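You operate a simulated robot arm through the tools that you are given. There is no shell and no other tool.

The job below is to be done with a simulated robot arm. You get a single attempt, and the scene is never put back.

Task
Rain is blowing in: shut and lock the small clear window, then wipe up the wet patch.
Fine: use the white pad and put it back. What is to be rubbed or washed off counts as gone when no trace of it is left.

The check looks at the end state, three seconds after you hand in, the way a careful person would. Anything else that was tipped, shoved, dropped, spilled or broken makes it a failure.

Robot
A 6-joint arm with a two-finger gripper, fixed in place. Base frame: the origin is at the foot of the arm, x ahead of it, y to its left, z up; the work surface is at about z = 800. Units: mm, rad, N and s.
With the tool pointing down near the work surface it reaches from about 360 to 860 mm from the base axis. Its first joint turns from -2.897 to 2.897 rad. Payload 2.45 kg.
Tool frame: the origin (TCP) lies between the finger pads and is the grasp point; the fingertips stand 20 mm ahead of it; z points along the fingers, y is the line along which they close. Largest opening 140 mm; the body of the gripper starts 168 mm behind the TCP.
Orientation is that of the tool frame in the base frame, as [roll, pitch, yaw] about the fixed x, y, z axes, in that order (R = Rz(yaw) Ry(pitch) Rx(roll)). With the fingers straight down and closing along the base's y, the tool's x points along the base's -x, its y along +y and its z along -z.

Tools
- The arm moves only by the tool move_arm. Its argument "rows" is a list of rows, each a list of 7 numbers: the shift along the tool's x, y, z in mm, then the turn, a rotation vector about the tool's x, y, z in rad, then the opening, from 0 (shut) to 1 (fully open). In form: [[tx, ty, tz, rx, ry, rz, fingers], ...]. A call has 1 to 20 rows; each row is the pose to reach, as a shift and turn from the pose commanded when the call began, along the tool's axes at that moment. A row lasts 0.2 s, in which the tool goes at most 50 mm and 0.15 rad; a call with a longer step from one row to the next is refused whole, and so is a gripper value outside its range. Where a pose cannot be reached the arm comes as near as it can. A force on the tool above 90 N (or 10 N above the force at the start of the call, whichever is more), or a blocked arm, ends the call early, and 0.2 s more pass. The fingers move at their own pace (about 45 mm/s each) and stop on an object; they squeeze with about 31 N. The grip force told is the motor's: it shows also when the fingers shut on nothing. Time passes only in rows, and 0.2 s behind the last, so rows that repeat a pose let the fingers close. It gives the time, the measured TCP pose, the force on the tool (base axes), the opening and the grip force at its end, in the units of the frame above (readings bear some noise), with the torque about the TCP (base axes, N m) and any sound that the robot's microphone picked up.
- Cameras (640 x 400 px; columns grow to the right, rows downward): "scene" is fixed at [220.6, 499.4, 1385.5]; the picture's right is [0.35, -0.94, 0.00], its down [-0.55, -0.20, -0.81] and it looks along [0.76, 0.28, -0.58] (base axes); focal length 214 px, centre (320, 200). "wrist" rides on the gripper at [78, 11, -209] in the tool frame; the picture's right is [-0.14, 0.99, 0.00], its down [-0.92, -0.13, -0.37] and it looks along [-0.37, -0.05, 0.93] (tool axes); focal length 280 px, centre (320, 200). There is no depth. A picture from a camera that has moved, and an enlarged one, comes with that camera's place and axes in the base frame and with its lens.
- grab_frame(camera): a new picture of that camera. No time passes.
- slide_trunk(by): slides the trunk up (or, below 0, down) by that many mm; the arm rides with it, the base frame stays. It gives what a move gives, with no picture.
- close_up(camera, box): a new picture of the part [left, top, right, bottom] of that camera's present view, enlarged. No time passes.
- close_job(): hands the job in; it is judged then, once.

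Places have to be worked out from the pictures, the camera data and where the tool is seen. Open the gripper and draw the arm clear of the work before you hand the job in, unless the task says otherwise.

The tools are called after "Emit:" by a JSON object that holds its "name" and its "arguments". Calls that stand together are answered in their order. move_arm: Moves the arm, as the interface text tells. Its arguments: {"type":"object","properties":{"rows":{"type":"array","items":{"type":"array","items":{"type":"number"}}}},"required":["rows"]} The other tools are called the same way: slide_trunk (by) slides the trunk up or down; grab_frame (camera) takes a picture; close_up (camera, box) takes an enlarged picture of a part of a camera's view; close_job () hands the job in.

At the start:

```text
t: 0.0
ee_pos: [577.7, 73.5, 1297.4]
orientation: [-3.141, -0.001, -3.141]
force: [0.5, -0.5, -0.5]
torque: [-0.01, 0.05, -0.03]
finger_gap: 139.9
grip_force: 0.1
trunk travel left (down, up): [-125.0, 105.0]
```

scene: 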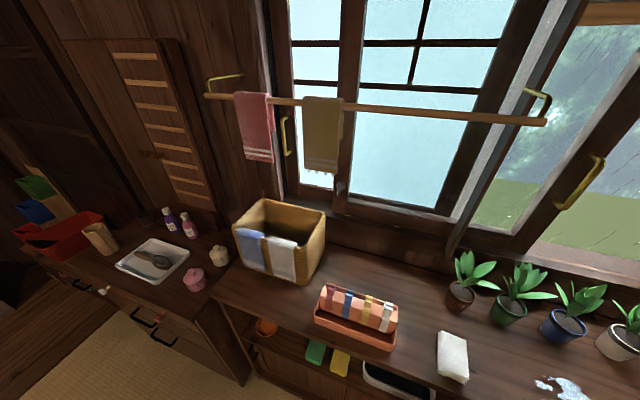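
wrist: 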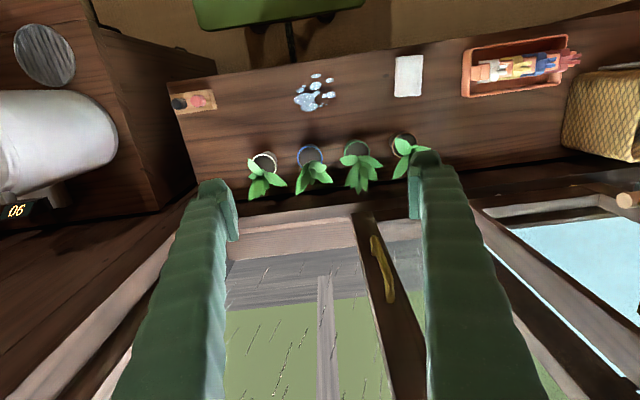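

I start by looking more closely at the windows, the plants, the pad and the wet patch before moving anything.

Emit:
{"name": "close_up", "arguments": {"camera": "scene", "box": [400, 0, 640, 150]}}

Emit:
{"name": "close_up", "arguments": {"camera": "scene", "box": [400, 150, 640, 300]}}

Emit:
{"name": "close_up", "arguments": {"camera": "scene", "box": [200, 50, 440, 200]}}

Emit:
{"name": "close_up", "arguments": {"camera": "scene", "box": [400, 250, 640, 400]}}

Emit:
{"name": "close_up", "arguments": {"camera": "wrist", "box": [160, 160, 560, 400]}}

Emit:
{"name": "close_up", "arguments": {"camera": "wrist", "box": [160, 30, 480, 230]}}

```text
2.67 times, centred on (520, 75) of scene
camera zoom: at [220.6, 499.4, 1385.5], right [0.35, -0.94, 0.0], down [-0.55, -0.2, -0.81], along [0.76, 0.28, -0.58], focal length 572 px, centre (-213, 533)
```

zoom: 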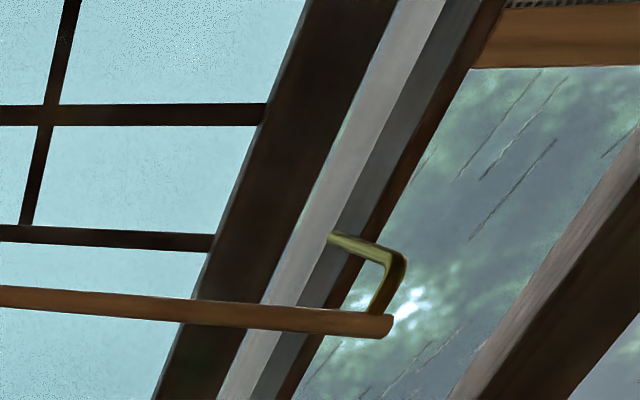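

```text
2.67 times, centred on (520, 225) of scene
camera zoom: at [220.6, 499.4, 1385.5], right [0.35, -0.94, 0.0], down [-0.55, -0.2, -0.81], along [0.76, 0.28, -0.58], focal length 572 px, centre (-213, 133)
```

zoom: 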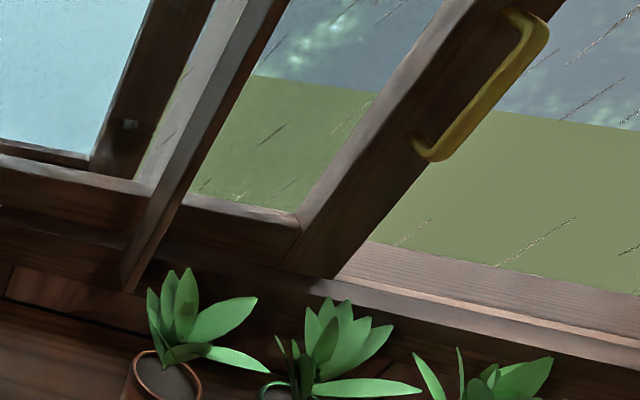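

```text
2.67 times, centred on (320, 125) of scene
camera zoom: at [220.6, 499.4, 1385.5], right [0.35, -0.94, 0.0], down [-0.55, -0.2, -0.81], along [0.76, 0.28, -0.58], focal length 572 px, centre (320, 400)
```

zoom: 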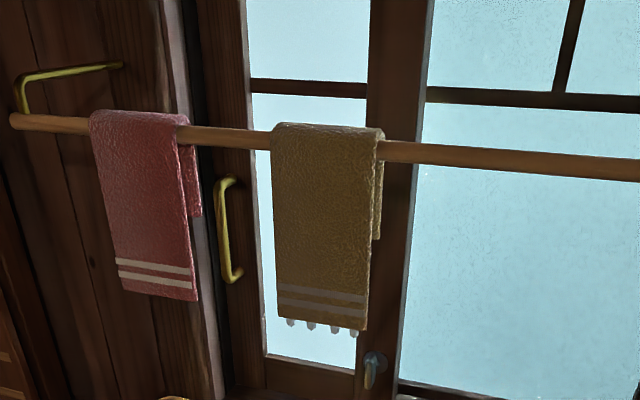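

```text
2.67 times, centred on (520, 325) of scene
camera zoom: at [220.6, 499.4, 1385.5], right [0.35, -0.94, 0.0], down [-0.55, -0.2, -0.81], along [0.76, 0.28, -0.58], focal length 572 px, centre (-213, -133)
```

zoom: 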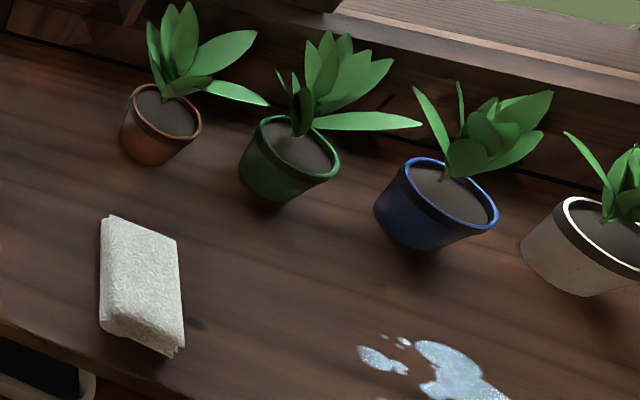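

```text
1.60 times, centred on (360, 280) of wrist
camera zoom: at [499.2, 84.4, 1507.2], right [0.14, 0.99, 0.0], down [0.92, -0.13, 0.37], along [0.37, -0.05, -0.93], focal length 449 px, centre (256, 72)
```

zoom: 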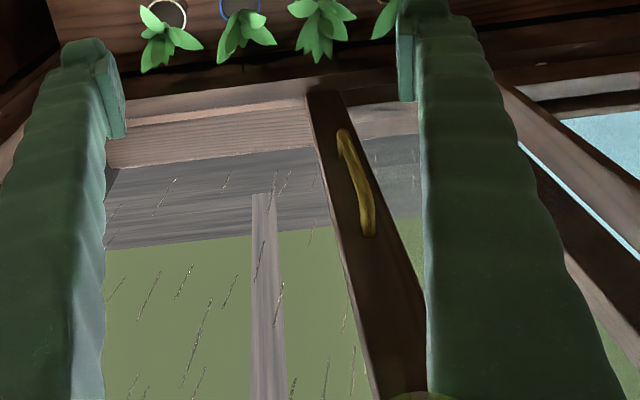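

```text
2.00 times, centred on (320, 130) of wrist
camera zoom: at [499.2, 84.4, 1507.2], right [0.14, 0.99, 0.0], down [0.92, -0.13, 0.37], along [0.37, -0.05, -0.93], focal length 561 px, centre (320, 340)
```

zoom: 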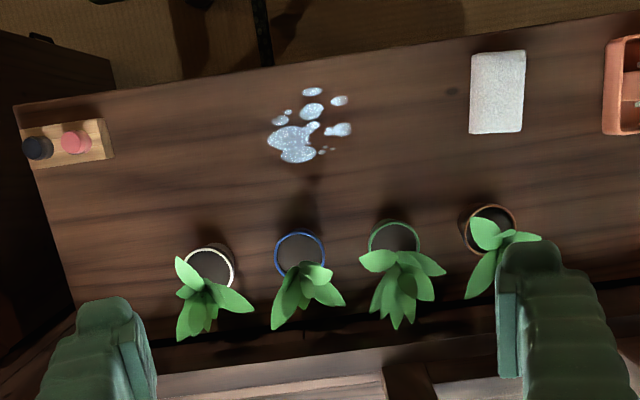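

The clear sash's right stile, with its brass handle, works out at about y 140, x 750, with the handle between z 1100 and 1250. The towel rod ends near (613, 312, 1303). I'll tilt the tool forward in place so the wrist camera faces the window and I can look for the jamb and lock.

Emit:
{"name": "move_arm", "arguments": {"rows": [[0, 0, 0, 0, -0.12, 0, 1], [0, 0, 0, 0, -0.24, 0, 1], [0, 0, 0, 0, -0.36, 0, 1], [0, 0, 0, 0, -0.48, 0, 1], [0, 0, 0, 0, -0.6, 0, 1], [0, 0, 0, 0, -0.72, 0, 1], [0, 0, 0, 0, -0.84, 0, 1], [0, 0, 0, 0, -0.96, 0, 1], [0, 0, 0, 0, -1.08, 0, 1], [0, 0, 0, 0, -1.2, 0, 1]]}}

Emit:
{"name": "grab_frame", "arguments": {"camera": "wrist"}}

Emit:
{"name": "grab_frame", "arguments": {"camera": "scene"}}

```text
t: 2.2
ee_pos: [631.1, 94.8, 1325.9]
orientation: [3.139, 1.199, 3.139]
force: [-0.6, 0.4, -0.7]
torque: [-0.07, 0.03, -0.03]
finger_gap: 140.2
grip_force: 0.1
out of reach, approached as far as the arm can: row 8, 9, 10
trunk travel left (down, up): [-125.0, 105.0]
```

```text
taken
camera wrist: at [406.7, 105.9, 1329.7], right [0.05, 0.99, 0.13], down [-0.01, -0.13, 0.99], along [1.0, -0.05, 0.0], focal length 280 px, centre (320, 200)
```

wrist: 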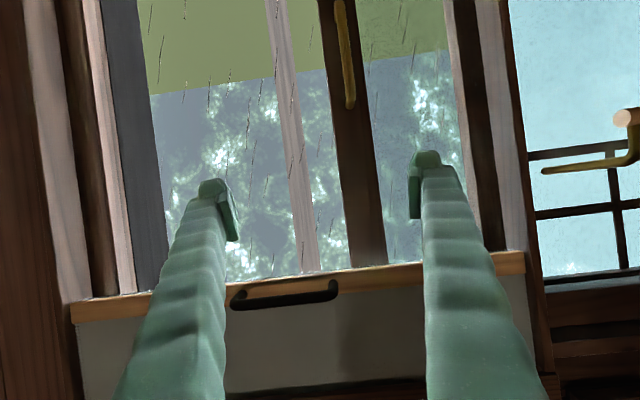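

```text
taken
```

scene: 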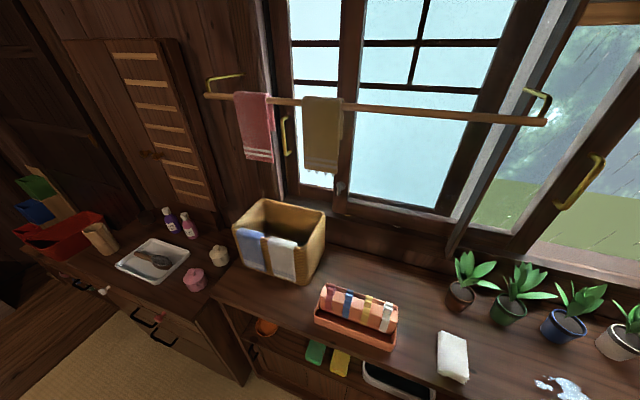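

The view is upside down (picture-down is base +z). I can see the opening between the right jamb at about y -150 and the sash stile at about y 130, so I zoom in to look for a catch or lock.

Emit:
{"name": "close_up", "arguments": {"camera": "wrist", "box": [0, 0, 320, 200]}}

Emit:
{"name": "close_up", "arguments": {"camera": "wrist", "box": [320, 0, 640, 200]}}

Emit:
{"name": "close_up", "arguments": {"camera": "wrist", "box": [0, 200, 320, 400]}}

Emit:
{"name": "close_up", "arguments": {"camera": "wrist", "box": [320, 200, 640, 400]}}

```text
2.00 times, centred on (160, 100) of wrist
camera zoom: at [406.7, 105.9, 1329.7], right [0.05, 0.99, 0.13], down [-0.01, -0.13, 0.99], along [1.0, -0.05, 0.0], focal length 561 px, centre (640, 400)
```

zoom: 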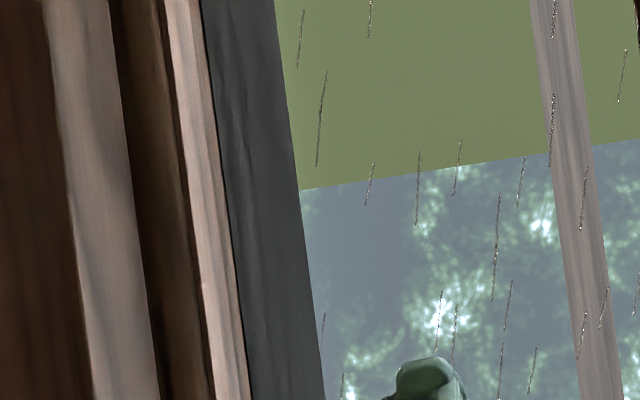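

```text
2.00 times, centred on (480, 100) of wrist
camera zoom: at [406.7, 105.9, 1329.7], right [0.05, 0.99, 0.13], down [-0.01, -0.13, 0.99], along [1.0, -0.05, 0.0], focal length 561 px, centre (0, 400)
```

zoom: 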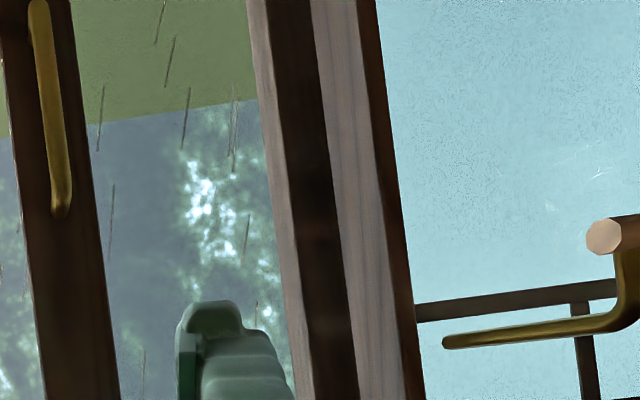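

```text
2.00 times, centred on (160, 300) of wrist
camera zoom: at [406.7, 105.9, 1329.7], right [0.05, 0.99, 0.13], down [-0.01, -0.13, 0.99], along [1.0, -0.05, 0.0], focal length 561 px, centre (640, 0)
```

zoom: 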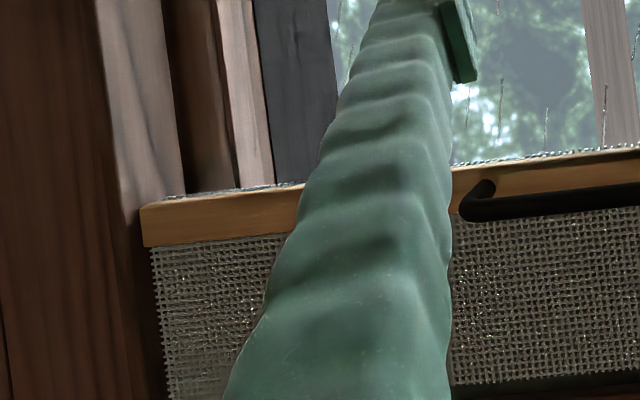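

```text
2.00 times, centred on (480, 300) of wrist
camera zoom: at [406.7, 105.9, 1329.7], right [0.05, 0.99, 0.13], down [-0.01, -0.13, 0.99], along [1.0, -0.05, 0.0], focal length 561 px, centre (0, 0)
```

zoom: 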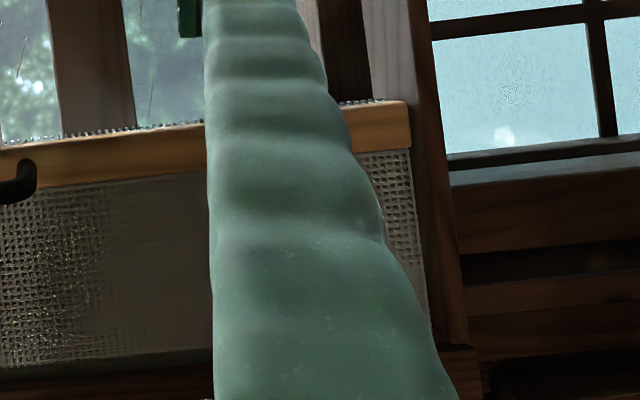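

There's a rolled woven blind above the opening and no lock visible from here. I'll lower the tool about 150 mm, staying at least 100 mm short of the window, to see the handle, the lower stiles and the jamb.

Emit:
{"name": "move_arm", "arguments": {"rows": [[28, -10, 11, 0, 0, 0, 1], [56, -20, 22, 0, 0, 0, 1], [84, -30, 33, 0, 0, 0, 1], [112, -40, 44, 0, 0, 0, 1], [140, -50, 54, 0, 0, 0, 1]]}}

Emit:
{"name": "grab_frame", "arguments": {"camera": "wrist"}}

Emit:
{"name": "grab_frame", "arguments": {"camera": "scene"}}

```text
t: 3.4
ee_pos: [665.2, 56.3, 1202.6]
orientation: [-2.977, 1.178, -2.998]
force: [-0.6, 0.8, -0.2]
torque: [0.01, 0.01, -0.02]
finger_gap: 140.1
grip_force: 0.0
out of reach, approached as far as the arm can: row 1, 2, 3, 4, 5
trunk travel left (down, up): [-125.0, 105.0]
```

```text
taken
camera wrist: at [441.5, 69.2, 1208.4], right [0.06, 1.0, 0.06], down [0.01, -0.07, 1.0], along [1.0, -0.06, -0.01], focal length 280 px, centre (320, 200)
```

wrist: 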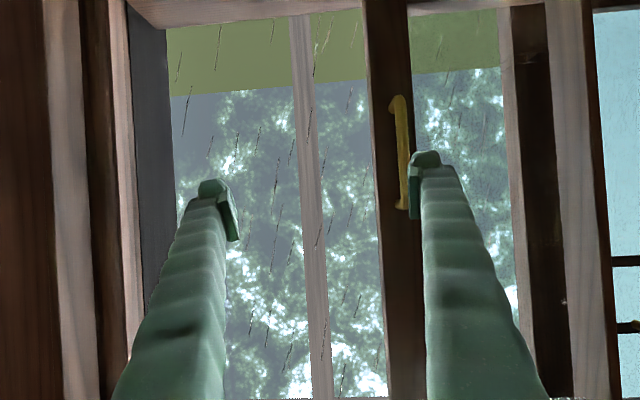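

```text
taken
```

scene: 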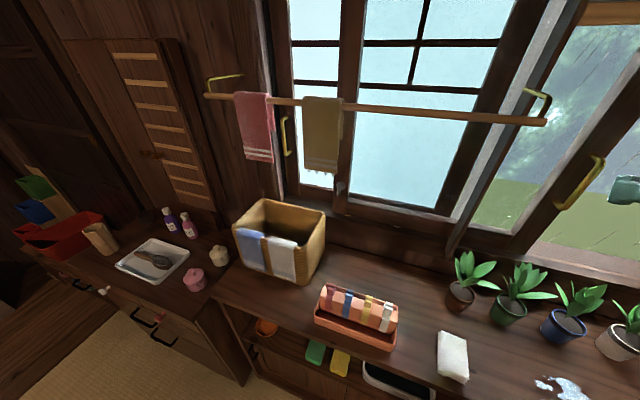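

The arm is near its folded limit here but the view is better. I zoom in on the mullion, where there is a small spot near (560, 300), and on the handle and jamb.

Emit:
{"name": "close_up", "arguments": {"camera": "wrist", "box": [480, 200, 640, 300]}}

Emit:
{"name": "close_up", "arguments": {"camera": "wrist", "box": [480, 300, 640, 400]}}

Emit:
{"name": "close_up", "arguments": {"camera": "wrist", "box": [340, 0, 580, 150]}}

Emit:
{"name": "close_up", "arguments": {"camera": "wrist", "box": [0, 0, 240, 150]}}

Emit:
{"name": "close_up", "arguments": {"camera": "wrist", "box": [0, 200, 240, 350]}}

Emit:
{"name": "close_up", "arguments": {"camera": "wrist", "box": [340, 80, 580, 230]}}

```text
4.00 times, centred on (560, 250) of wrist
camera zoom: at [441.5, 69.2, 1208.4], right [0.06, 1.0, 0.06], down [0.01, -0.07, 1.0], along [1.0, -0.06, -0.01], focal length 1122 px, centre (-640, 0)
```

zoom: 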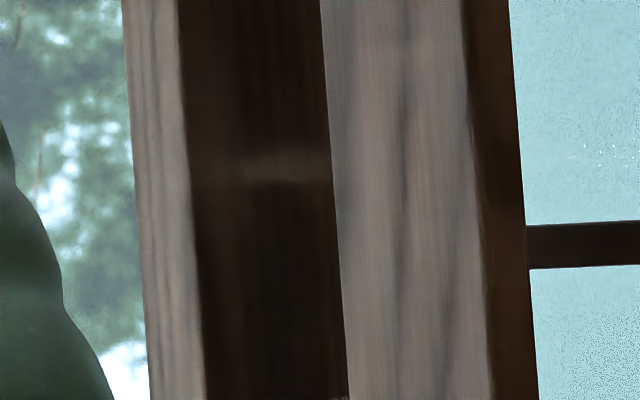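

```text
4.00 times, centred on (560, 350) of wrist
camera zoom: at [441.5, 69.2, 1208.4], right [0.06, 1.0, 0.06], down [0.01, -0.07, 1.0], along [1.0, -0.06, -0.01], focal length 1122 px, centre (-640, -400)
```

zoom: 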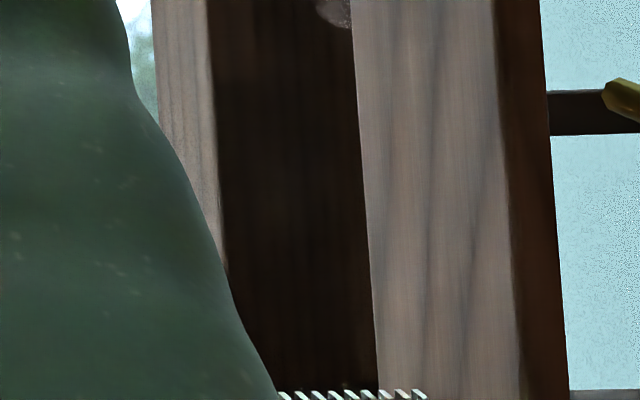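

```text
2.67 times, centred on (460, 75) of wrist
camera zoom: at [441.5, 69.2, 1208.4], right [0.06, 1.0, 0.06], down [0.01, -0.07, 1.0], along [1.0, -0.06, -0.01], focal length 748 px, centre (-53, 533)
```

zoom: 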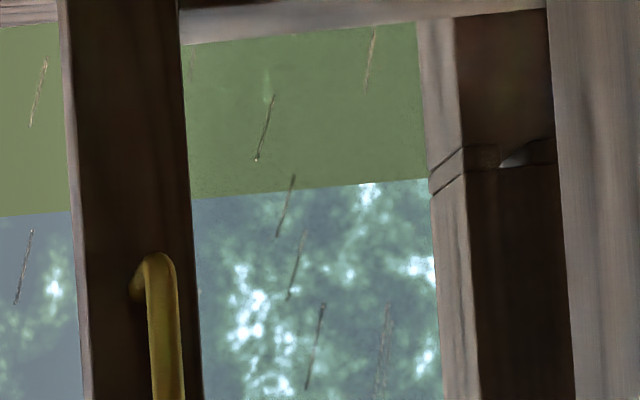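

```text
2.67 times, centred on (120, 75) of wrist
camera zoom: at [441.5, 69.2, 1208.4], right [0.06, 1.0, 0.06], down [0.01, -0.07, 1.0], along [1.0, -0.06, -0.01], focal length 748 px, centre (853, 533)
```

zoom: 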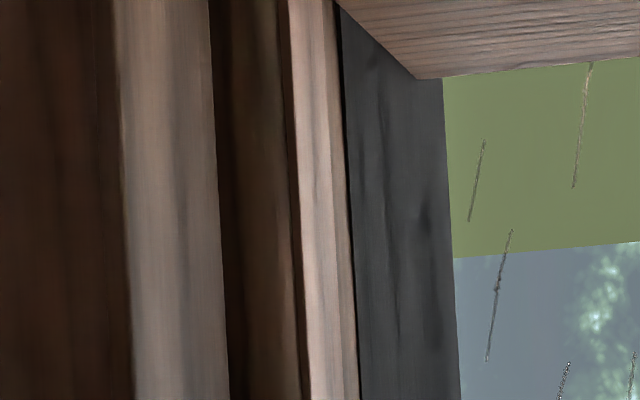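

```text
2.67 times, centred on (120, 275) of wrist
camera zoom: at [441.5, 69.2, 1208.4], right [0.06, 1.0, 0.06], down [0.01, -0.07, 1.0], along [1.0, -0.06, -0.01], focal length 748 px, centre (853, 0)
```

zoom: 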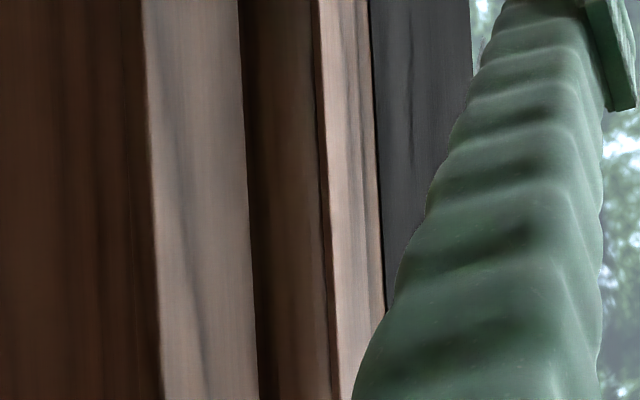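

```text
2.67 times, centred on (460, 155) of wrist
camera zoom: at [441.5, 69.2, 1208.4], right [0.06, 1.0, 0.06], down [0.01, -0.07, 1.0], along [1.0, -0.06, -0.01], focal length 748 px, centre (-53, 320)
```

zoom: 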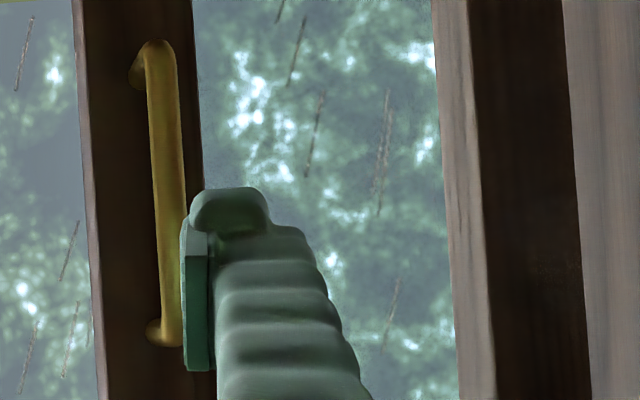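

There is a seam or small fitting on the dark upright near y 285, z 1063, and a faint highlight at a matching height in the scene view. I zoom in on both.

Emit:
{"name": "close_up", "arguments": {"camera": "scene", "box": [410, 165, 490, 215]}}

Emit:
{"name": "close_up", "arguments": {"camera": "scene", "box": [320, 165, 400, 215]}}

Emit:
{"name": "close_up", "arguments": {"camera": "wrist", "box": [480, 30, 576, 90]}}

Emit:
{"name": "close_up", "arguments": {"camera": "scene", "box": [540, 140, 640, 200]}}

Emit:
{"name": "close_up", "arguments": {"camera": "scene", "box": [430, 190, 558, 270]}}

```text
8.00 times, centred on (450, 190) of scene
camera zoom: at [220.6, 499.4, 1385.5], right [0.35, -0.94, 0.0], down [-0.55, -0.2, -0.81], along [0.76, 0.28, -0.58], focal length 1716 px, centre (-720, 280)
```

zoom: 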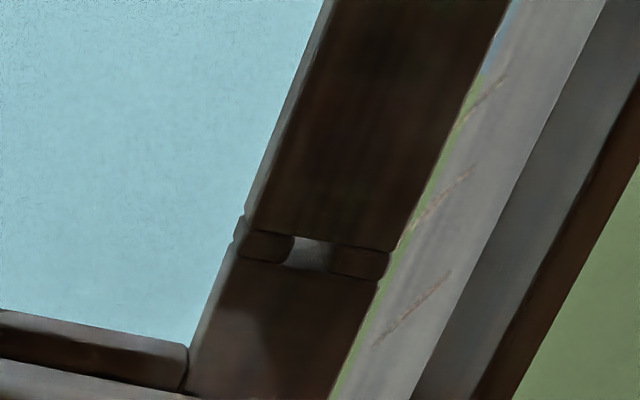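

```text
8.00 times, centred on (360, 190) of scene
camera zoom: at [220.6, 499.4, 1385.5], right [0.35, -0.94, 0.0], down [-0.55, -0.2, -0.81], along [0.76, 0.28, -0.58], focal length 1716 px, centre (0, 280)
```

zoom: 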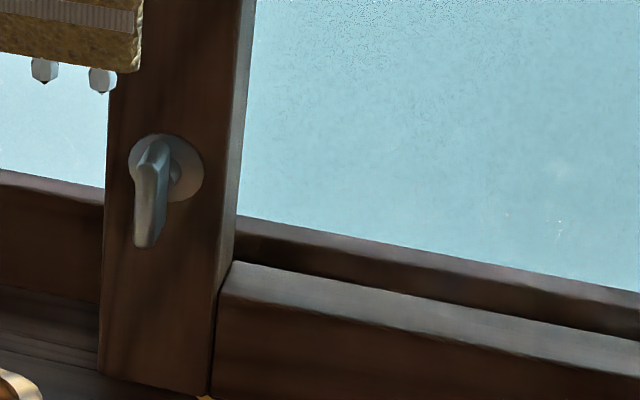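

```text
6.67 times, centred on (528, 60) of wrist
camera zoom: at [441.5, 69.2, 1208.4], right [0.06, 1.0, 0.06], down [0.01, -0.07, 1.0], along [1.0, -0.06, -0.01], focal length 1869 px, centre (-1067, 1133)
```

zoom: 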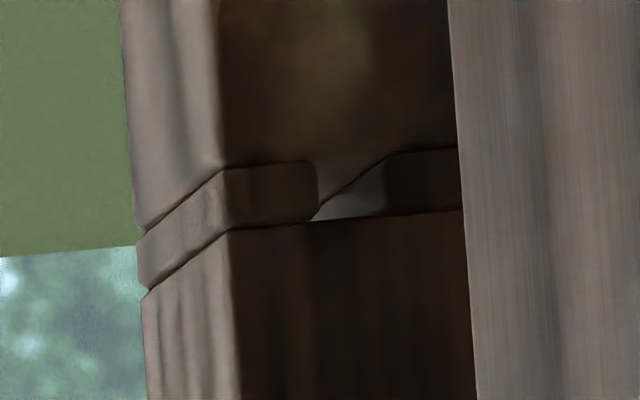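

```text
6.40 times, centred on (590, 170) of scene
camera zoom: at [220.6, 499.4, 1385.5], right [0.35, -0.94, 0.0], down [-0.55, -0.2, -0.81], along [0.76, 0.28, -0.58], focal length 1373 px, centre (-1408, 392)
```

zoom: 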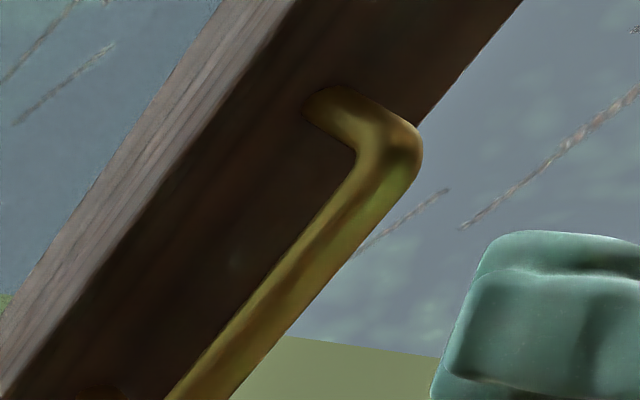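

```text
5.00 times, centred on (494, 230) of scene
camera zoom: at [220.6, 499.4, 1385.5], right [0.35, -0.94, 0.0], down [-0.55, -0.2, -0.81], along [0.76, 0.28, -0.58], focal length 1072 px, centre (-550, 50)
```

zoom: 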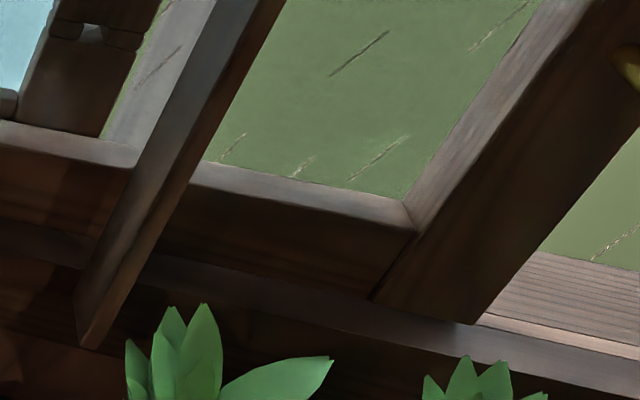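

Now the layout is clear. The clear sash is the inner one, running from the handle stile at y≈140 to its left stile at y≈628, which carries the grey crank lock at z≈1050. The matching keep is on the frosted sash's right stile at about (809, 329, 1043), so the sash must slide about 300 mm towards -y before it can be locked. First I hold still for one row to see which commanded pose the controller is using.

Emit:
{"name": "move_arm", "arguments": {"rows": [[0, 0, 0, 0, 0, 0, 0.6]]}}

```text
t: 3.8
ee_pos: [665.7, 55.7, 1201.2]
orientation: [-2.978, 1.178, -3.0]
force: [-0.5, -0.6, -0.1]
torque: [0.01, 0.02, 0.0]
finger_gap: 105.3
grip_force: 0.1
trunk travel left (down, up): [-125.0, 105.0]
```

The commanded pose resets to the pose reached, so shifts are relative to the readings. I square up the tool and move in front of the handle, at about (690, 140, 1165), with the fingers on either side of it.

Emit:
{"name": "move_arm", "arguments": {"rows": [[7, 29, 11, -0.011, 0, 0.018, 0.6], [14, 58, 22, -0.022, 0, 0.036, 0.6], [19.5, 86.5, 33.4, -0.032, 0, 0.054, 0.6]]}}

Emit:
{"name": "grab_frame", "arguments": {"camera": "wrist"}}

Emit:
{"name": "grab_frame", "arguments": {"camera": "scene"}}

```text
t: 4.6
ee_pos: [695.3, 146.9, 1172.8]
orientation: [-3.113, 1.173, -3.119]
force: [0.4, 0.1, 0.1]
torque: [0.01, 0.05, -0.03]
finger_gap: 83.7
grip_force: 0.0
out of reach, approached as far as the arm can: row 2, 3
trunk travel left (down, up): [-125.0, 105.0]
```

```text
taken
camera wrist: at [471.8, 158.9, 1182.2], right [0.06, 0.99, 0.12], down [0.02, -0.12, 0.99], along [1.0, -0.06, -0.02], focal length 280 px, centre (320, 200)
```

wrist: 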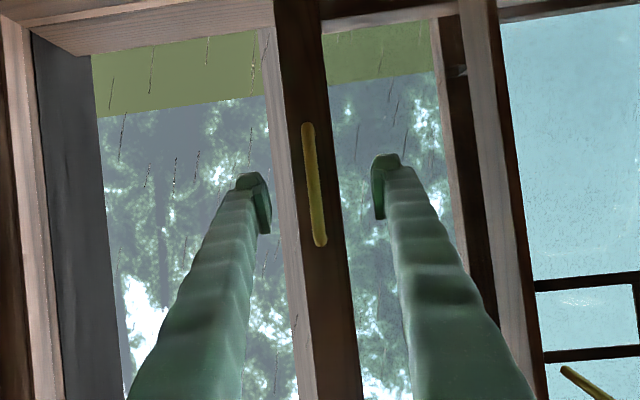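

```text
taken
```

scene: 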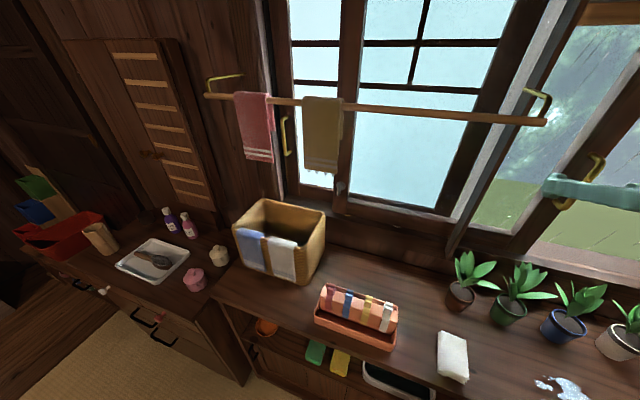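

The handle sits between the fingers, about 5 mm towards -y of centre and still about 37 mm ahead. I advance along the tool axis and close on the bar.

Emit:
{"name": "move_arm", "arguments": {"rows": [[0, -2, 13, 0, 0, 0, 0.6], [0, -4, 26, 0, 0, 0, 0.6], [0, -5, 38, 0, 0, 0, 0.6]]}}

Emit:
{"name": "grab_frame", "arguments": {"camera": "wrist"}}

Emit:
{"name": "close_up", "arguments": {"camera": "scene", "box": [500, 130, 640, 217]}}

```text
t: 5.4
ee_pos: [732.5, 141.6, 1159.5]
orientation: [-3.116, 1.176, -3.123]
force: [0.2, -1.1, -0.1]
torque: [0.0, 0.02, 0.0]
finger_gap: 84.1
grip_force: 0.2
trunk travel left (down, up): [-125.0, 105.0]
```

```text
taken
camera wrist: at [508.6, 154.6, 1169.0], right [0.06, 0.99, 0.12], down [0.01, -0.12, 0.99], along [1.0, -0.06, -0.02], focal length 280 px, centre (320, 200)
```

wrist: 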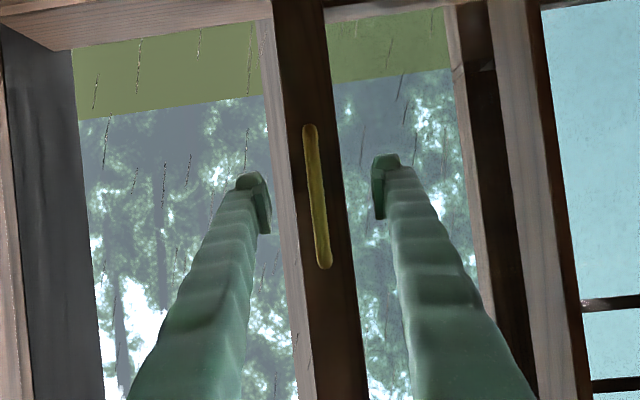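

```text
4.57 times, centred on (570, 174) of scene
camera zoom: at [220.6, 499.4, 1385.5], right [0.35, -0.94, 0.0], down [-0.55, -0.2, -0.81], along [0.76, 0.28, -0.58], focal length 980 px, centre (-823, 321)
```

zoom: 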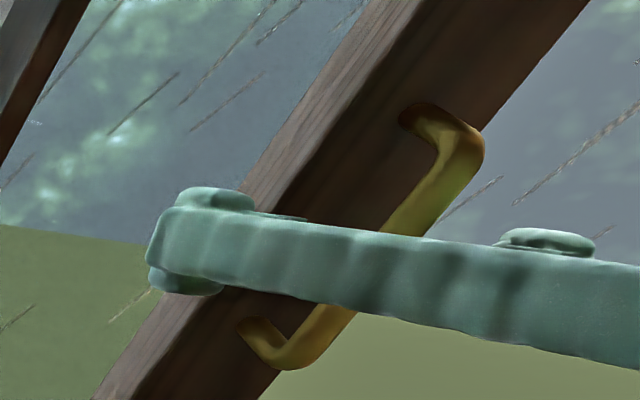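

Both fingers straddle the bar, which I judge to be at x≈730. I close the gripper on it.

Emit:
{"name": "move_arm", "arguments": {"rows": [[0, 0, 0, 0, 0, 0, 0.3], [0, 0, 0, 0, 0, 0, 0.05], [0, 0, 0, 0, 0, 0, 0.0], [0, 0, 0, 0, 0, 0, 0.0], [0, 0, 0, 0, 0, 0, 0.0]]}}

Emit:
{"name": "grab_frame", "arguments": {"camera": "wrist"}}

```text
t: 6.6
ee_pos: [733.1, 144.3, 1160.8]
orientation: [-3.116, 1.175, -3.122]
force: [0.0, 0.1, -0.4]
torque: [-0.05, -0.04, 0.01]
finger_gap: 10.2
grip_force: 23.6
trunk travel left (down, up): [-125.0, 105.0]
```

```text
taken
camera wrist: at [508.6, 154.9, 1169.2], right [0.06, 0.99, 0.12], down [0.01, -0.12, 0.99], along [1.0, -0.06, -0.02], focal length 280 px, centre (320, 200)
```

wrist: 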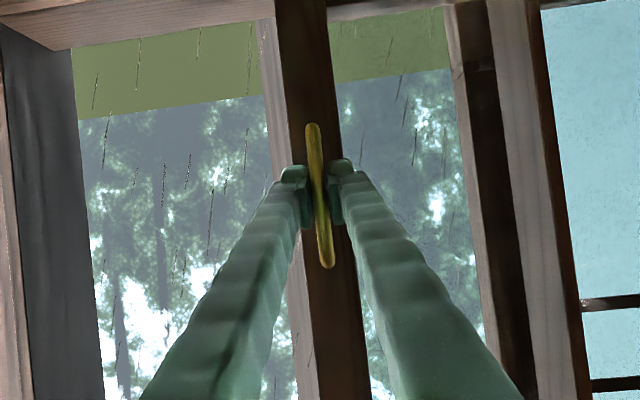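

The bar is gripped with a 10 mm gap. I slide it 60 mm towards -y as a first test.

Emit:
{"name": "move_arm", "arguments": {"rows": [[0, -5, 0, 0, 0, 0, 0], [0, -15, 0, 0, 0, 0, 0], [0, -30, 0, 0, 0, 0, 0], [0, -45, 0, 0, 0, 0, 0], [0, -60, 0, 0, 0, 0, 0]]}}

Emit:
{"name": "grab_frame", "arguments": {"camera": "scene"}}

Emit:
{"name": "grab_frame", "arguments": {"camera": "wrist"}}

```text
t: 7.8
ee_pos: [735.6, 107.0, 1164.6]
orientation: [-3.08, 1.163, -3.096]
force: [-0.9, 1.3, -32.6]
torque: [0.78, -0.11, -0.05]
finger_gap: 7.6
grip_force: 35.7
out of reach, approached as far as the arm can: row 1, 2, 3, 4, 5
trunk travel left (down, up): [-125.0, 105.0]
```

```text
taken
```

scene: 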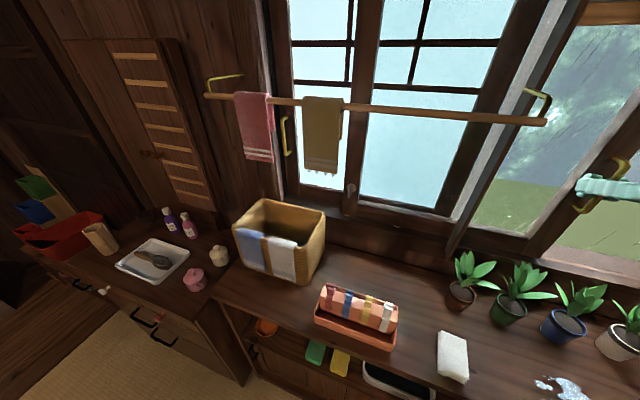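

```text
taken
camera wrist: at [512.4, 120.4, 1177.1], right [0.06, 0.99, 0.1], down [0.03, -0.1, 0.99], along [1.0, -0.06, -0.03], focal length 280 px, centre (320, 200)
```

wrist: 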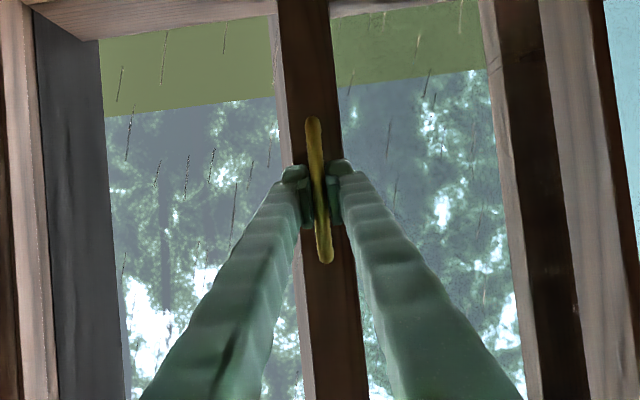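

The sash and its crank moved together about 37 mm, which confirms the mechanism. The arm is at a kinematic limit in this pose, though, and is dragging vertically on the handle. I'll let go, back off, and lower the trunk so a level tool is easier to hold.

Emit:
{"name": "move_arm", "arguments": {"rows": [[0, 0, 0, 0, 0, 0, 0.1], [0, 0, 0, 0, 0, 0, 0.3], [0, 0, 0, 0, 0, 0, 0.5], [0, 0, -15, 0, 0, 0, 0.5], [0, 0, -30, 0, 0, 0, 0.5], [0, 0, -45, 0, 0, 0, 0.5]]}}

Emit:
{"name": "grab_frame", "arguments": {"camera": "scene"}}

Emit:
{"name": "grab_frame", "arguments": {"camera": "wrist"}}

```text
t: 9.2
ee_pos: [696.7, 112.2, 1194.6]
orientation: [-3.109, 1.175, -3.116]
force: [-0.4, 0.2, 1.1]
torque: [0.01, 0.0, -0.01]
finger_gap: 69.9
grip_force: 0.1
out of reach, approached as far as the arm can: row 4, 5, 6
trunk travel left (down, up): [-125.0, 105.0]
```

```text
taken
```

scene: 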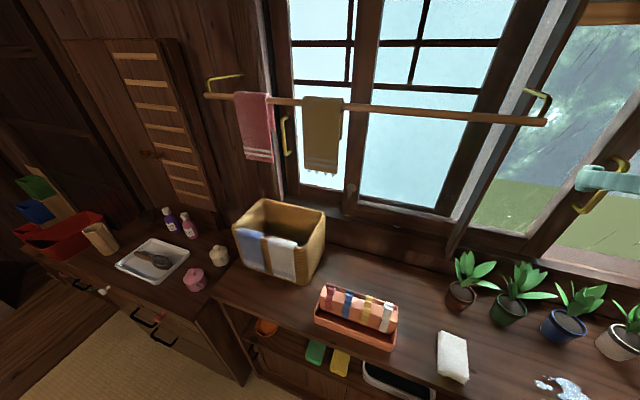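

```text
taken
camera wrist: at [474.3, 124.8, 1204.1], right [0.06, 0.99, 0.11], down [0.01, -0.12, 0.99], along [1.0, -0.06, -0.02], focal length 280 px, centre (320, 200)
```

wrist: 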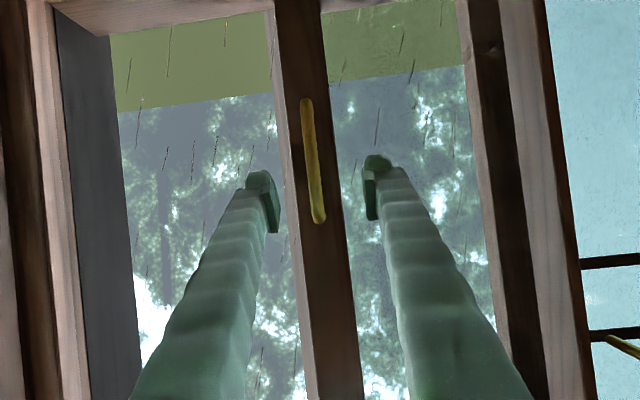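

The tool is clear of the handle at z 1195, and the leaf tops are at about z 970. I lower the trunk 100 mm.

Emit:
{"name": "slide_trunk", "arguments": {"by": -100}}

Emit:
{"name": "grab_frame", "arguments": {"camera": "scene"}}

```text
t: 10.5
ee_pos: [698.1, 112.5, 1095.1]
orientation: [-3.108, 1.174, -3.117]
force: [0.1, -0.8, 0.3]
torque: [0.02, 0.06, 0.02]
finger_gap: 70.1
grip_force: 0.1
trunk travel left (down, up): [-25.0, 205.0]
```

```text
taken
```

scene: 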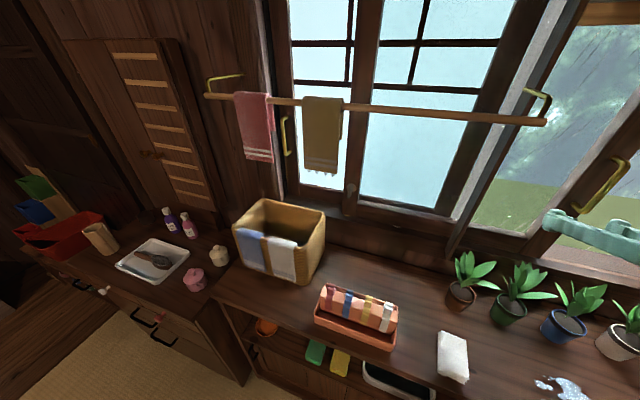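

Now I raise the tool straight back to handle height, z≈1160, to test reach with the lower shoulder.

Emit:
{"name": "move_arm", "arguments": {"rows": [[-20, -2, -8.4, 0, 0, 0, 0.5], [-40, -3, -16.7, 0, 0, 0, 0.5], [-60, -4, -25, 0, 0, 0, 0.5]]}}

Emit:
{"name": "grab_frame", "arguments": {"camera": "wrist"}}

```text
t: 11.3
ee_pos: [698.6, 110.9, 1158.8]
orientation: [-3.109, 1.175, -3.116]
force: [0.6, 0.3, 0.1]
torque: [-0.01, -0.01, -0.03]
finger_gap: 70.0
grip_force: 0.0
trunk travel left (down, up): [-25.0, 205.0]
```

```text
taken
camera wrist: at [474.7, 123.0, 1168.5], right [0.06, 0.99, 0.11], down [0.02, -0.12, 0.99], along [1.0, -0.06, -0.02], focal length 280 px, centre (320, 200)
```

wrist: 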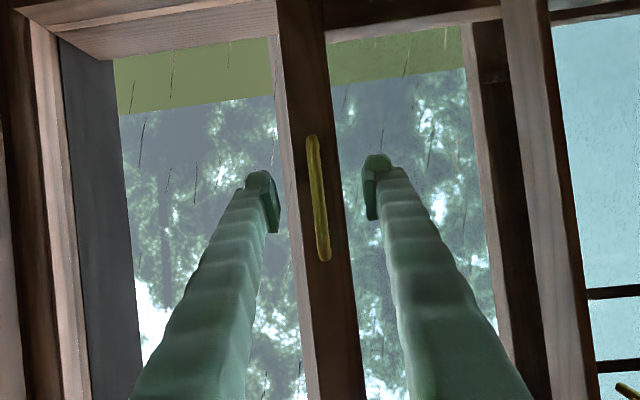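

Reach is fine now. I lower the trunk the last 25 mm for more margin, then move forward around the handle again.

Emit:
{"name": "slide_trunk", "arguments": {"by": -25}}

Emit:
{"name": "move_arm", "arguments": {"rows": [[-9, -2, 8.5, 0, 0, 0, 0.5], [-18, -3, 17, 0, 0, 0, 0.5], [-27, -4, 25.6, 0, 0, 0, 0.5], [-27, -4, 25.6, 0, 0, 0, 0.2], [-27, -4, 25.6, 0, 0, 0, 0.0], [-27, -4, 25.6, 0, 0, 0, 0.0], [-27, -4, 25.6, 0, 0, 0, 0.0]]}}

Emit:
{"name": "grab_frame", "arguments": {"camera": "wrist"}}

```text
t: 12.0
ee_pos: [697.5, 110.3, 1134.0]
orientation: [-3.108, 1.175, -3.118]
force: [0.4, -0.5, 0.4]
torque: [-0.01, -0.01, 0.0]
finger_gap: 70.1
grip_force: 0.0
trunk travel left (down, up): [0.0, 230.0]
```

```text
t: 13.6
ee_pos: [732.6, 107.6, 1149.7]
orientation: [-3.108, 1.175, -3.117]
force: [-0.1, 1.6, 0.0]
torque: [-0.01, 0.06, 0.01]
finger_gap: 10.1
grip_force: 22.0
trunk travel left (down, up): [0.0, 230.0]
```

```text
taken
camera wrist: at [508.5, 119.4, 1158.3], right [0.06, 0.99, 0.11], down [0.01, -0.11, 0.99], along [1.0, -0.06, -0.02], focal length 280 px, centre (320, 200)
```

wrist: 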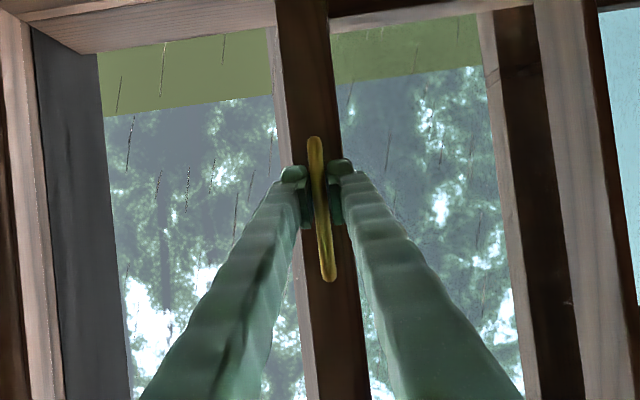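

The grip is good again. I slide the sash 100 mm towards -y.

Emit:
{"name": "move_arm", "arguments": {"rows": [[0, -7, 0, 0, 0, 0, 0], [0.2, -20, 0.2, 0, 0, 0, 0], [0.4, -40, 0.4, 0, 0, 0, 0], [0.6, -60, 0.6, 0, 0, 0, 0], [0.8, -80, 0.8, 0, 0, 0, 0], [1, -100, 1.1, 0, 0, 0, 0]]}}

Emit:
{"name": "grab_frame", "arguments": {"camera": "wrist"}}

Emit:
{"name": "grab_frame", "arguments": {"camera": "scene"}}

```text
t: 15.0
ee_pos: [732.5, 52.0, 1148.5]
orientation: [-3.099, 1.17, -3.118]
force: [9.5, -2.6, -7.7]
torque: [0.0, -0.14, 0.0]
finger_gap: 9.5
grip_force: 36.9
out of reach, approached as far as the arm can: row 4, 5, 6
trunk travel left (down, up): [0.0, 230.0]
```

```text
taken
camera wrist: at [508.8, 65.9, 1159.2], right [0.07, 0.99, 0.11], down [0.02, -0.11, 0.99], along [1.0, -0.07, -0.03], focal length 280 px, centre (320, 200)
```

wrist: 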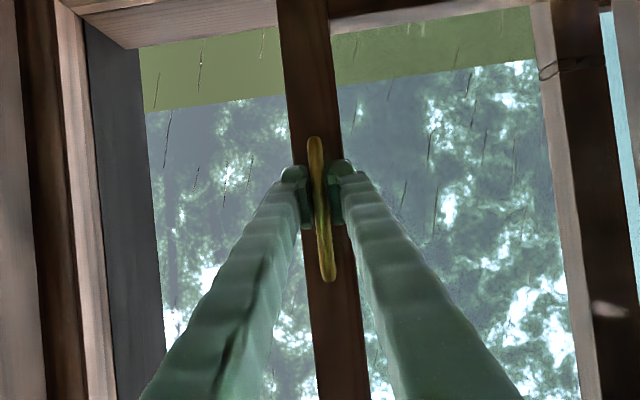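

```text
taken
```

scene: 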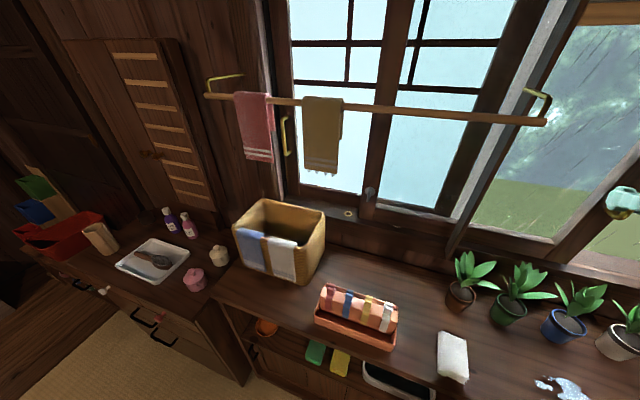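

Another 55 mm moved before the reach limit for this tool angle. I pitch the tool about 0.4 rad further down, pivoting about the finger axis on the bar and backing off 5 mm to keep the fingertips off the stile.

Emit:
{"name": "move_arm", "arguments": {"rows": [[0.5, 0, -1, 0, 0.1, 0, 0], [1, 0, -2.5, 0, 0.2, 0, 0], [1.5, 0, -3.5, 0, 0.3, 0, 0], [1.9, 0, -4.6, 0, 0.4, 0, 0]]}}

Emit:
{"name": "grab_frame", "arguments": {"camera": "wrist"}}

```text
t: 16.0
ee_pos: [729.8, 42.3, 1152.0]
orientation: [-3.093, 0.854, -3.133]
force: [28.2, 0.5, 8.3]
torque: [0.13, -0.59, 0.0]
finger_gap: 10.6
grip_force: 38.0
out of reach, approached as far as the arm can: row 4
trunk travel left (down, up): [0.0, 230.0]
```

```text
taken
camera wrist: at [520.3, 62.0, 1230.3], right [0.12, 0.99, 0.07], down [0.32, -0.11, 0.94], along [0.94, -0.09, -0.33], focal length 280 px, centre (320, 200)
```

wrist: 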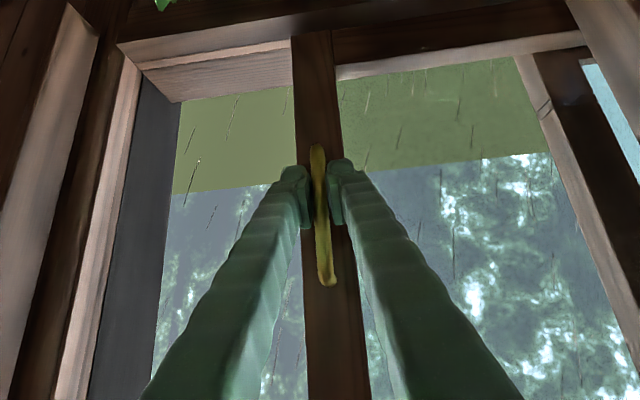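

The sash is now at handle y≈42, and the limit appears even with the tool pitched down. That suggests a wrist joint limit tied to yaw or y rather than the radius. I release, back off, and test moves in free space.

Emit:
{"name": "move_arm", "arguments": {"rows": [[0, 0, 0, 0, 0, 0, 0.1], [0, 0, 0, 0, 0, 0, 0.3], [0, 0, -5, 0, 0, 0, 0.5], [0, 0, -25, 0, 0, 0, 0.5], [0, 0, -50, 0, 0, 0, 0.5], [0, 0, -75, 0, 0, 0, 0.5]]}}

Emit:
{"name": "move_arm", "arguments": {"rows": [[0, 0, 0, 0, 0.1, 0, 0.5], [0, 0, 0, 0, 0.2, 0, 0.5]]}}

Emit:
{"name": "move_arm", "arguments": {"rows": [[0, -25, 0, 0, 0, 0, 0.5], [0, -50, 0, 0, 0, 0, 0.5], [0, -75, 0, 0, 0, 0, 0.5], [0, -100, 0, 0, 0, 0, 0.5]]}}

```text
t: 17.4
ee_pos: [670.9, 44.4, 1200.3]
orientation: [-3.089, 0.852, -3.131]
force: [-0.2, 0.0, 0.0]
torque: [0.0, 0.01, 0.0]
finger_gap: 70.1
grip_force: 0.0
trunk travel left (down, up): [0.0, 230.0]
```

```text
t: 18.0
ee_pos: [670.4, 45.0, 1198.6]
orientation: [-3.098, 0.65, 3.138]
force: [-0.4, 0.4, 0.2]
torque: [-0.02, 0.0, 0.0]
finger_gap: 69.8
grip_force: 0.1
trunk travel left (down, up): [0.0, 230.0]
```

```text
t: 19.0
ee_pos: [667.2, -56.2, 1202.2]
orientation: [-3.099, 0.65, 3.136]
force: [0.4, -0.5, 0.0]
torque: [0.05, -0.01, 0.02]
finger_gap: 70.1
grip_force: 0.0
trunk travel left (down, up): [0.0, 230.0]
```

With the tool pitched at 0.65 rad, moving to y=-56 is reachable. I use this angle, square up the roll, and return to just above and behind the handle at y≈42.

Emit:
{"name": "move_arm", "arguments": {"rows": [[-5, 25, 6, -0.012, 0, -0.002, 0.5], [-11, 50, 12, -0.024, 0, -0.003, 0.5], [-16, 75, 18, -0.036, 0, -0.005, 0.5], [-22, 101, 25, -0.046, 0, -0.006, 0.5]]}}

Emit:
{"name": "grab_frame", "arguments": {"camera": "wrist"}}

Emit:
{"name": "grab_frame", "arguments": {"camera": "scene"}}

```text
t: 20.0
ee_pos: [702.3, 45.7, 1191.2]
orientation: [-3.14, 0.649, -3.139]
force: [0.1, -0.1, 0.6]
torque: [0.02, -0.02, -0.03]
finger_gap: 70.2
grip_force: 0.0
trunk travel left (down, up): [0.0, 230.0]
```

```text
taken
camera wrist: at [513.3, 56.5, 1310.9], right [0.11, 0.99, 0.08], down [0.51, -0.13, 0.85], along [0.85, -0.05, -0.52], focal length 280 px, centre (320, 200)
```

wrist: 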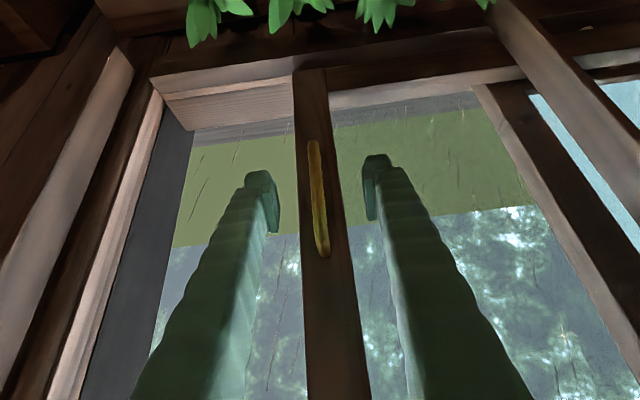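

```text
taken
```

scene: 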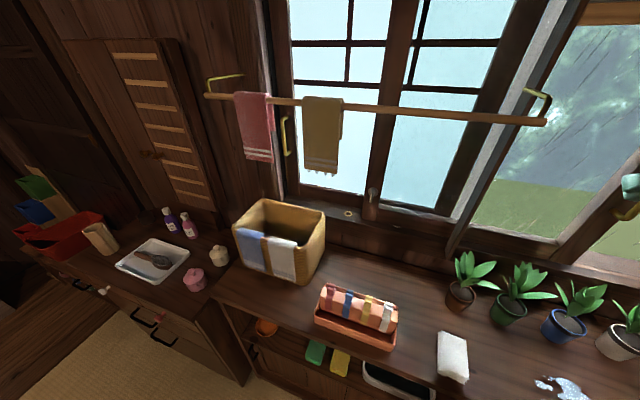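

The handle lies between the fingers and about 40 mm ahead. I move in and close.

Emit:
{"name": "move_arm", "arguments": {"rows": [[0, -2, 13, 0, 0, 0, 0.4], [-1, -3, 26, 0, 0, 0, 0.4], [-1, -3.7, 39, 0, 0, 0, 0.4], [-1, -3.7, 39, 0, 0, 0, 0.15], [-1, -3.7, 39, 0, 0, 0, 0.0], [-1, -3.7, 39, 0, 0, 0, 0.0], [-1, -3.7, 39, 0, 0, 0, 0.0]]}}

Emit:
{"name": "close_up", "arguments": {"camera": "scene", "box": [320, 165, 448, 245]}}

```text
t: 21.6
ee_pos: [728.0, 42.8, 1162.1]
orientation: [-3.139, 0.652, -3.138]
force: [-0.3, 1.0, -1.5]
torque: [0.03, 0.0, 0.02]
finger_gap: 10.6
grip_force: 32.3
trunk travel left (down, up): [0.0, 230.0]
```

```text
5.00 times, centred on (384, 205) of scene
camera zoom: at [220.6, 499.4, 1385.5], right [0.35, -0.94, 0.0], down [-0.55, -0.2, -0.81], along [0.76, 0.28, -0.58], focal length 1072 px, centre (0, 175)
```

zoom: 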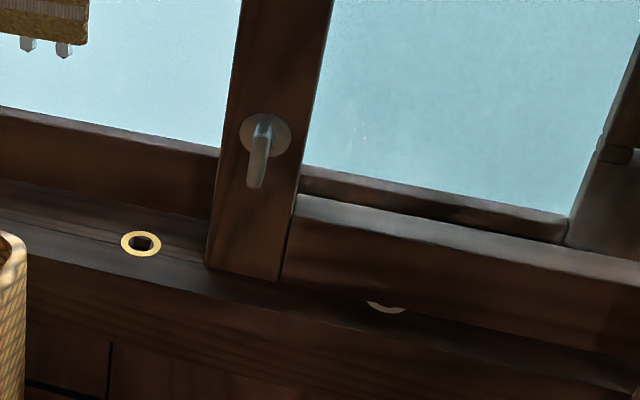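

The grip is good. I also see a brass-ringed hole in the sill that the sash uncovered, and another further along, which I'll keep in mind for the lock. I continue sliding towards -y.

Emit:
{"name": "move_arm", "arguments": {"rows": [[0, -7, 0, 0, 0, 0, 0], [0, -20, 0, 0, 0, 0, 0], [0, -40, 0, 0, 0, 0, 0], [0, -60, 0, 0, 0, 0, 0], [0, -80, 0, 0, 0, 0, 0], [0, -100, 0, 0, 0, 0, 0]]}}

Emit:
{"name": "grab_frame", "arguments": {"camera": "wrist"}}

Emit:
{"name": "grab_frame", "arguments": {"camera": "scene"}}

```text
t: 23.0
ee_pos: [728.2, -60.1, 1160.8]
orientation: [3.141, 0.65, -3.138]
force: [-0.5, -4.5, -9.1]
torque: [0.04, 0.16, -0.02]
finger_gap: 10.8
grip_force: 37.3
trunk travel left (down, up): [0.0, 230.0]
```

```text
taken
camera wrist: at [538.1, -49.6, 1281.1], right [0.11, 0.99, 0.08], down [0.51, -0.13, 0.85], along [0.85, -0.05, -0.52], focal length 280 px, centre (320, 200)
```

wrist: 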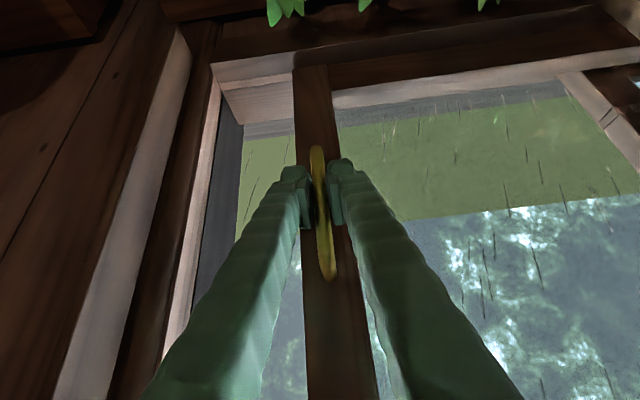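

```text
taken
```

scene: 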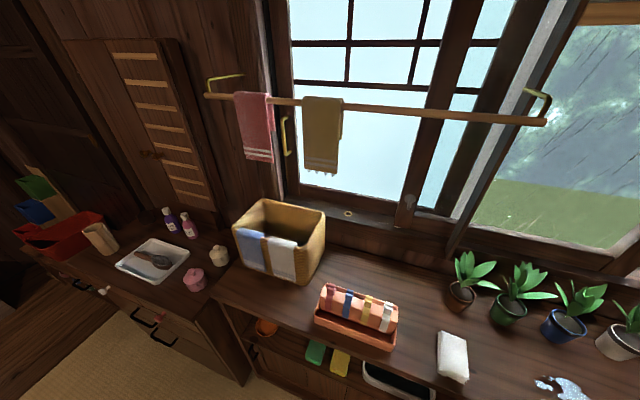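

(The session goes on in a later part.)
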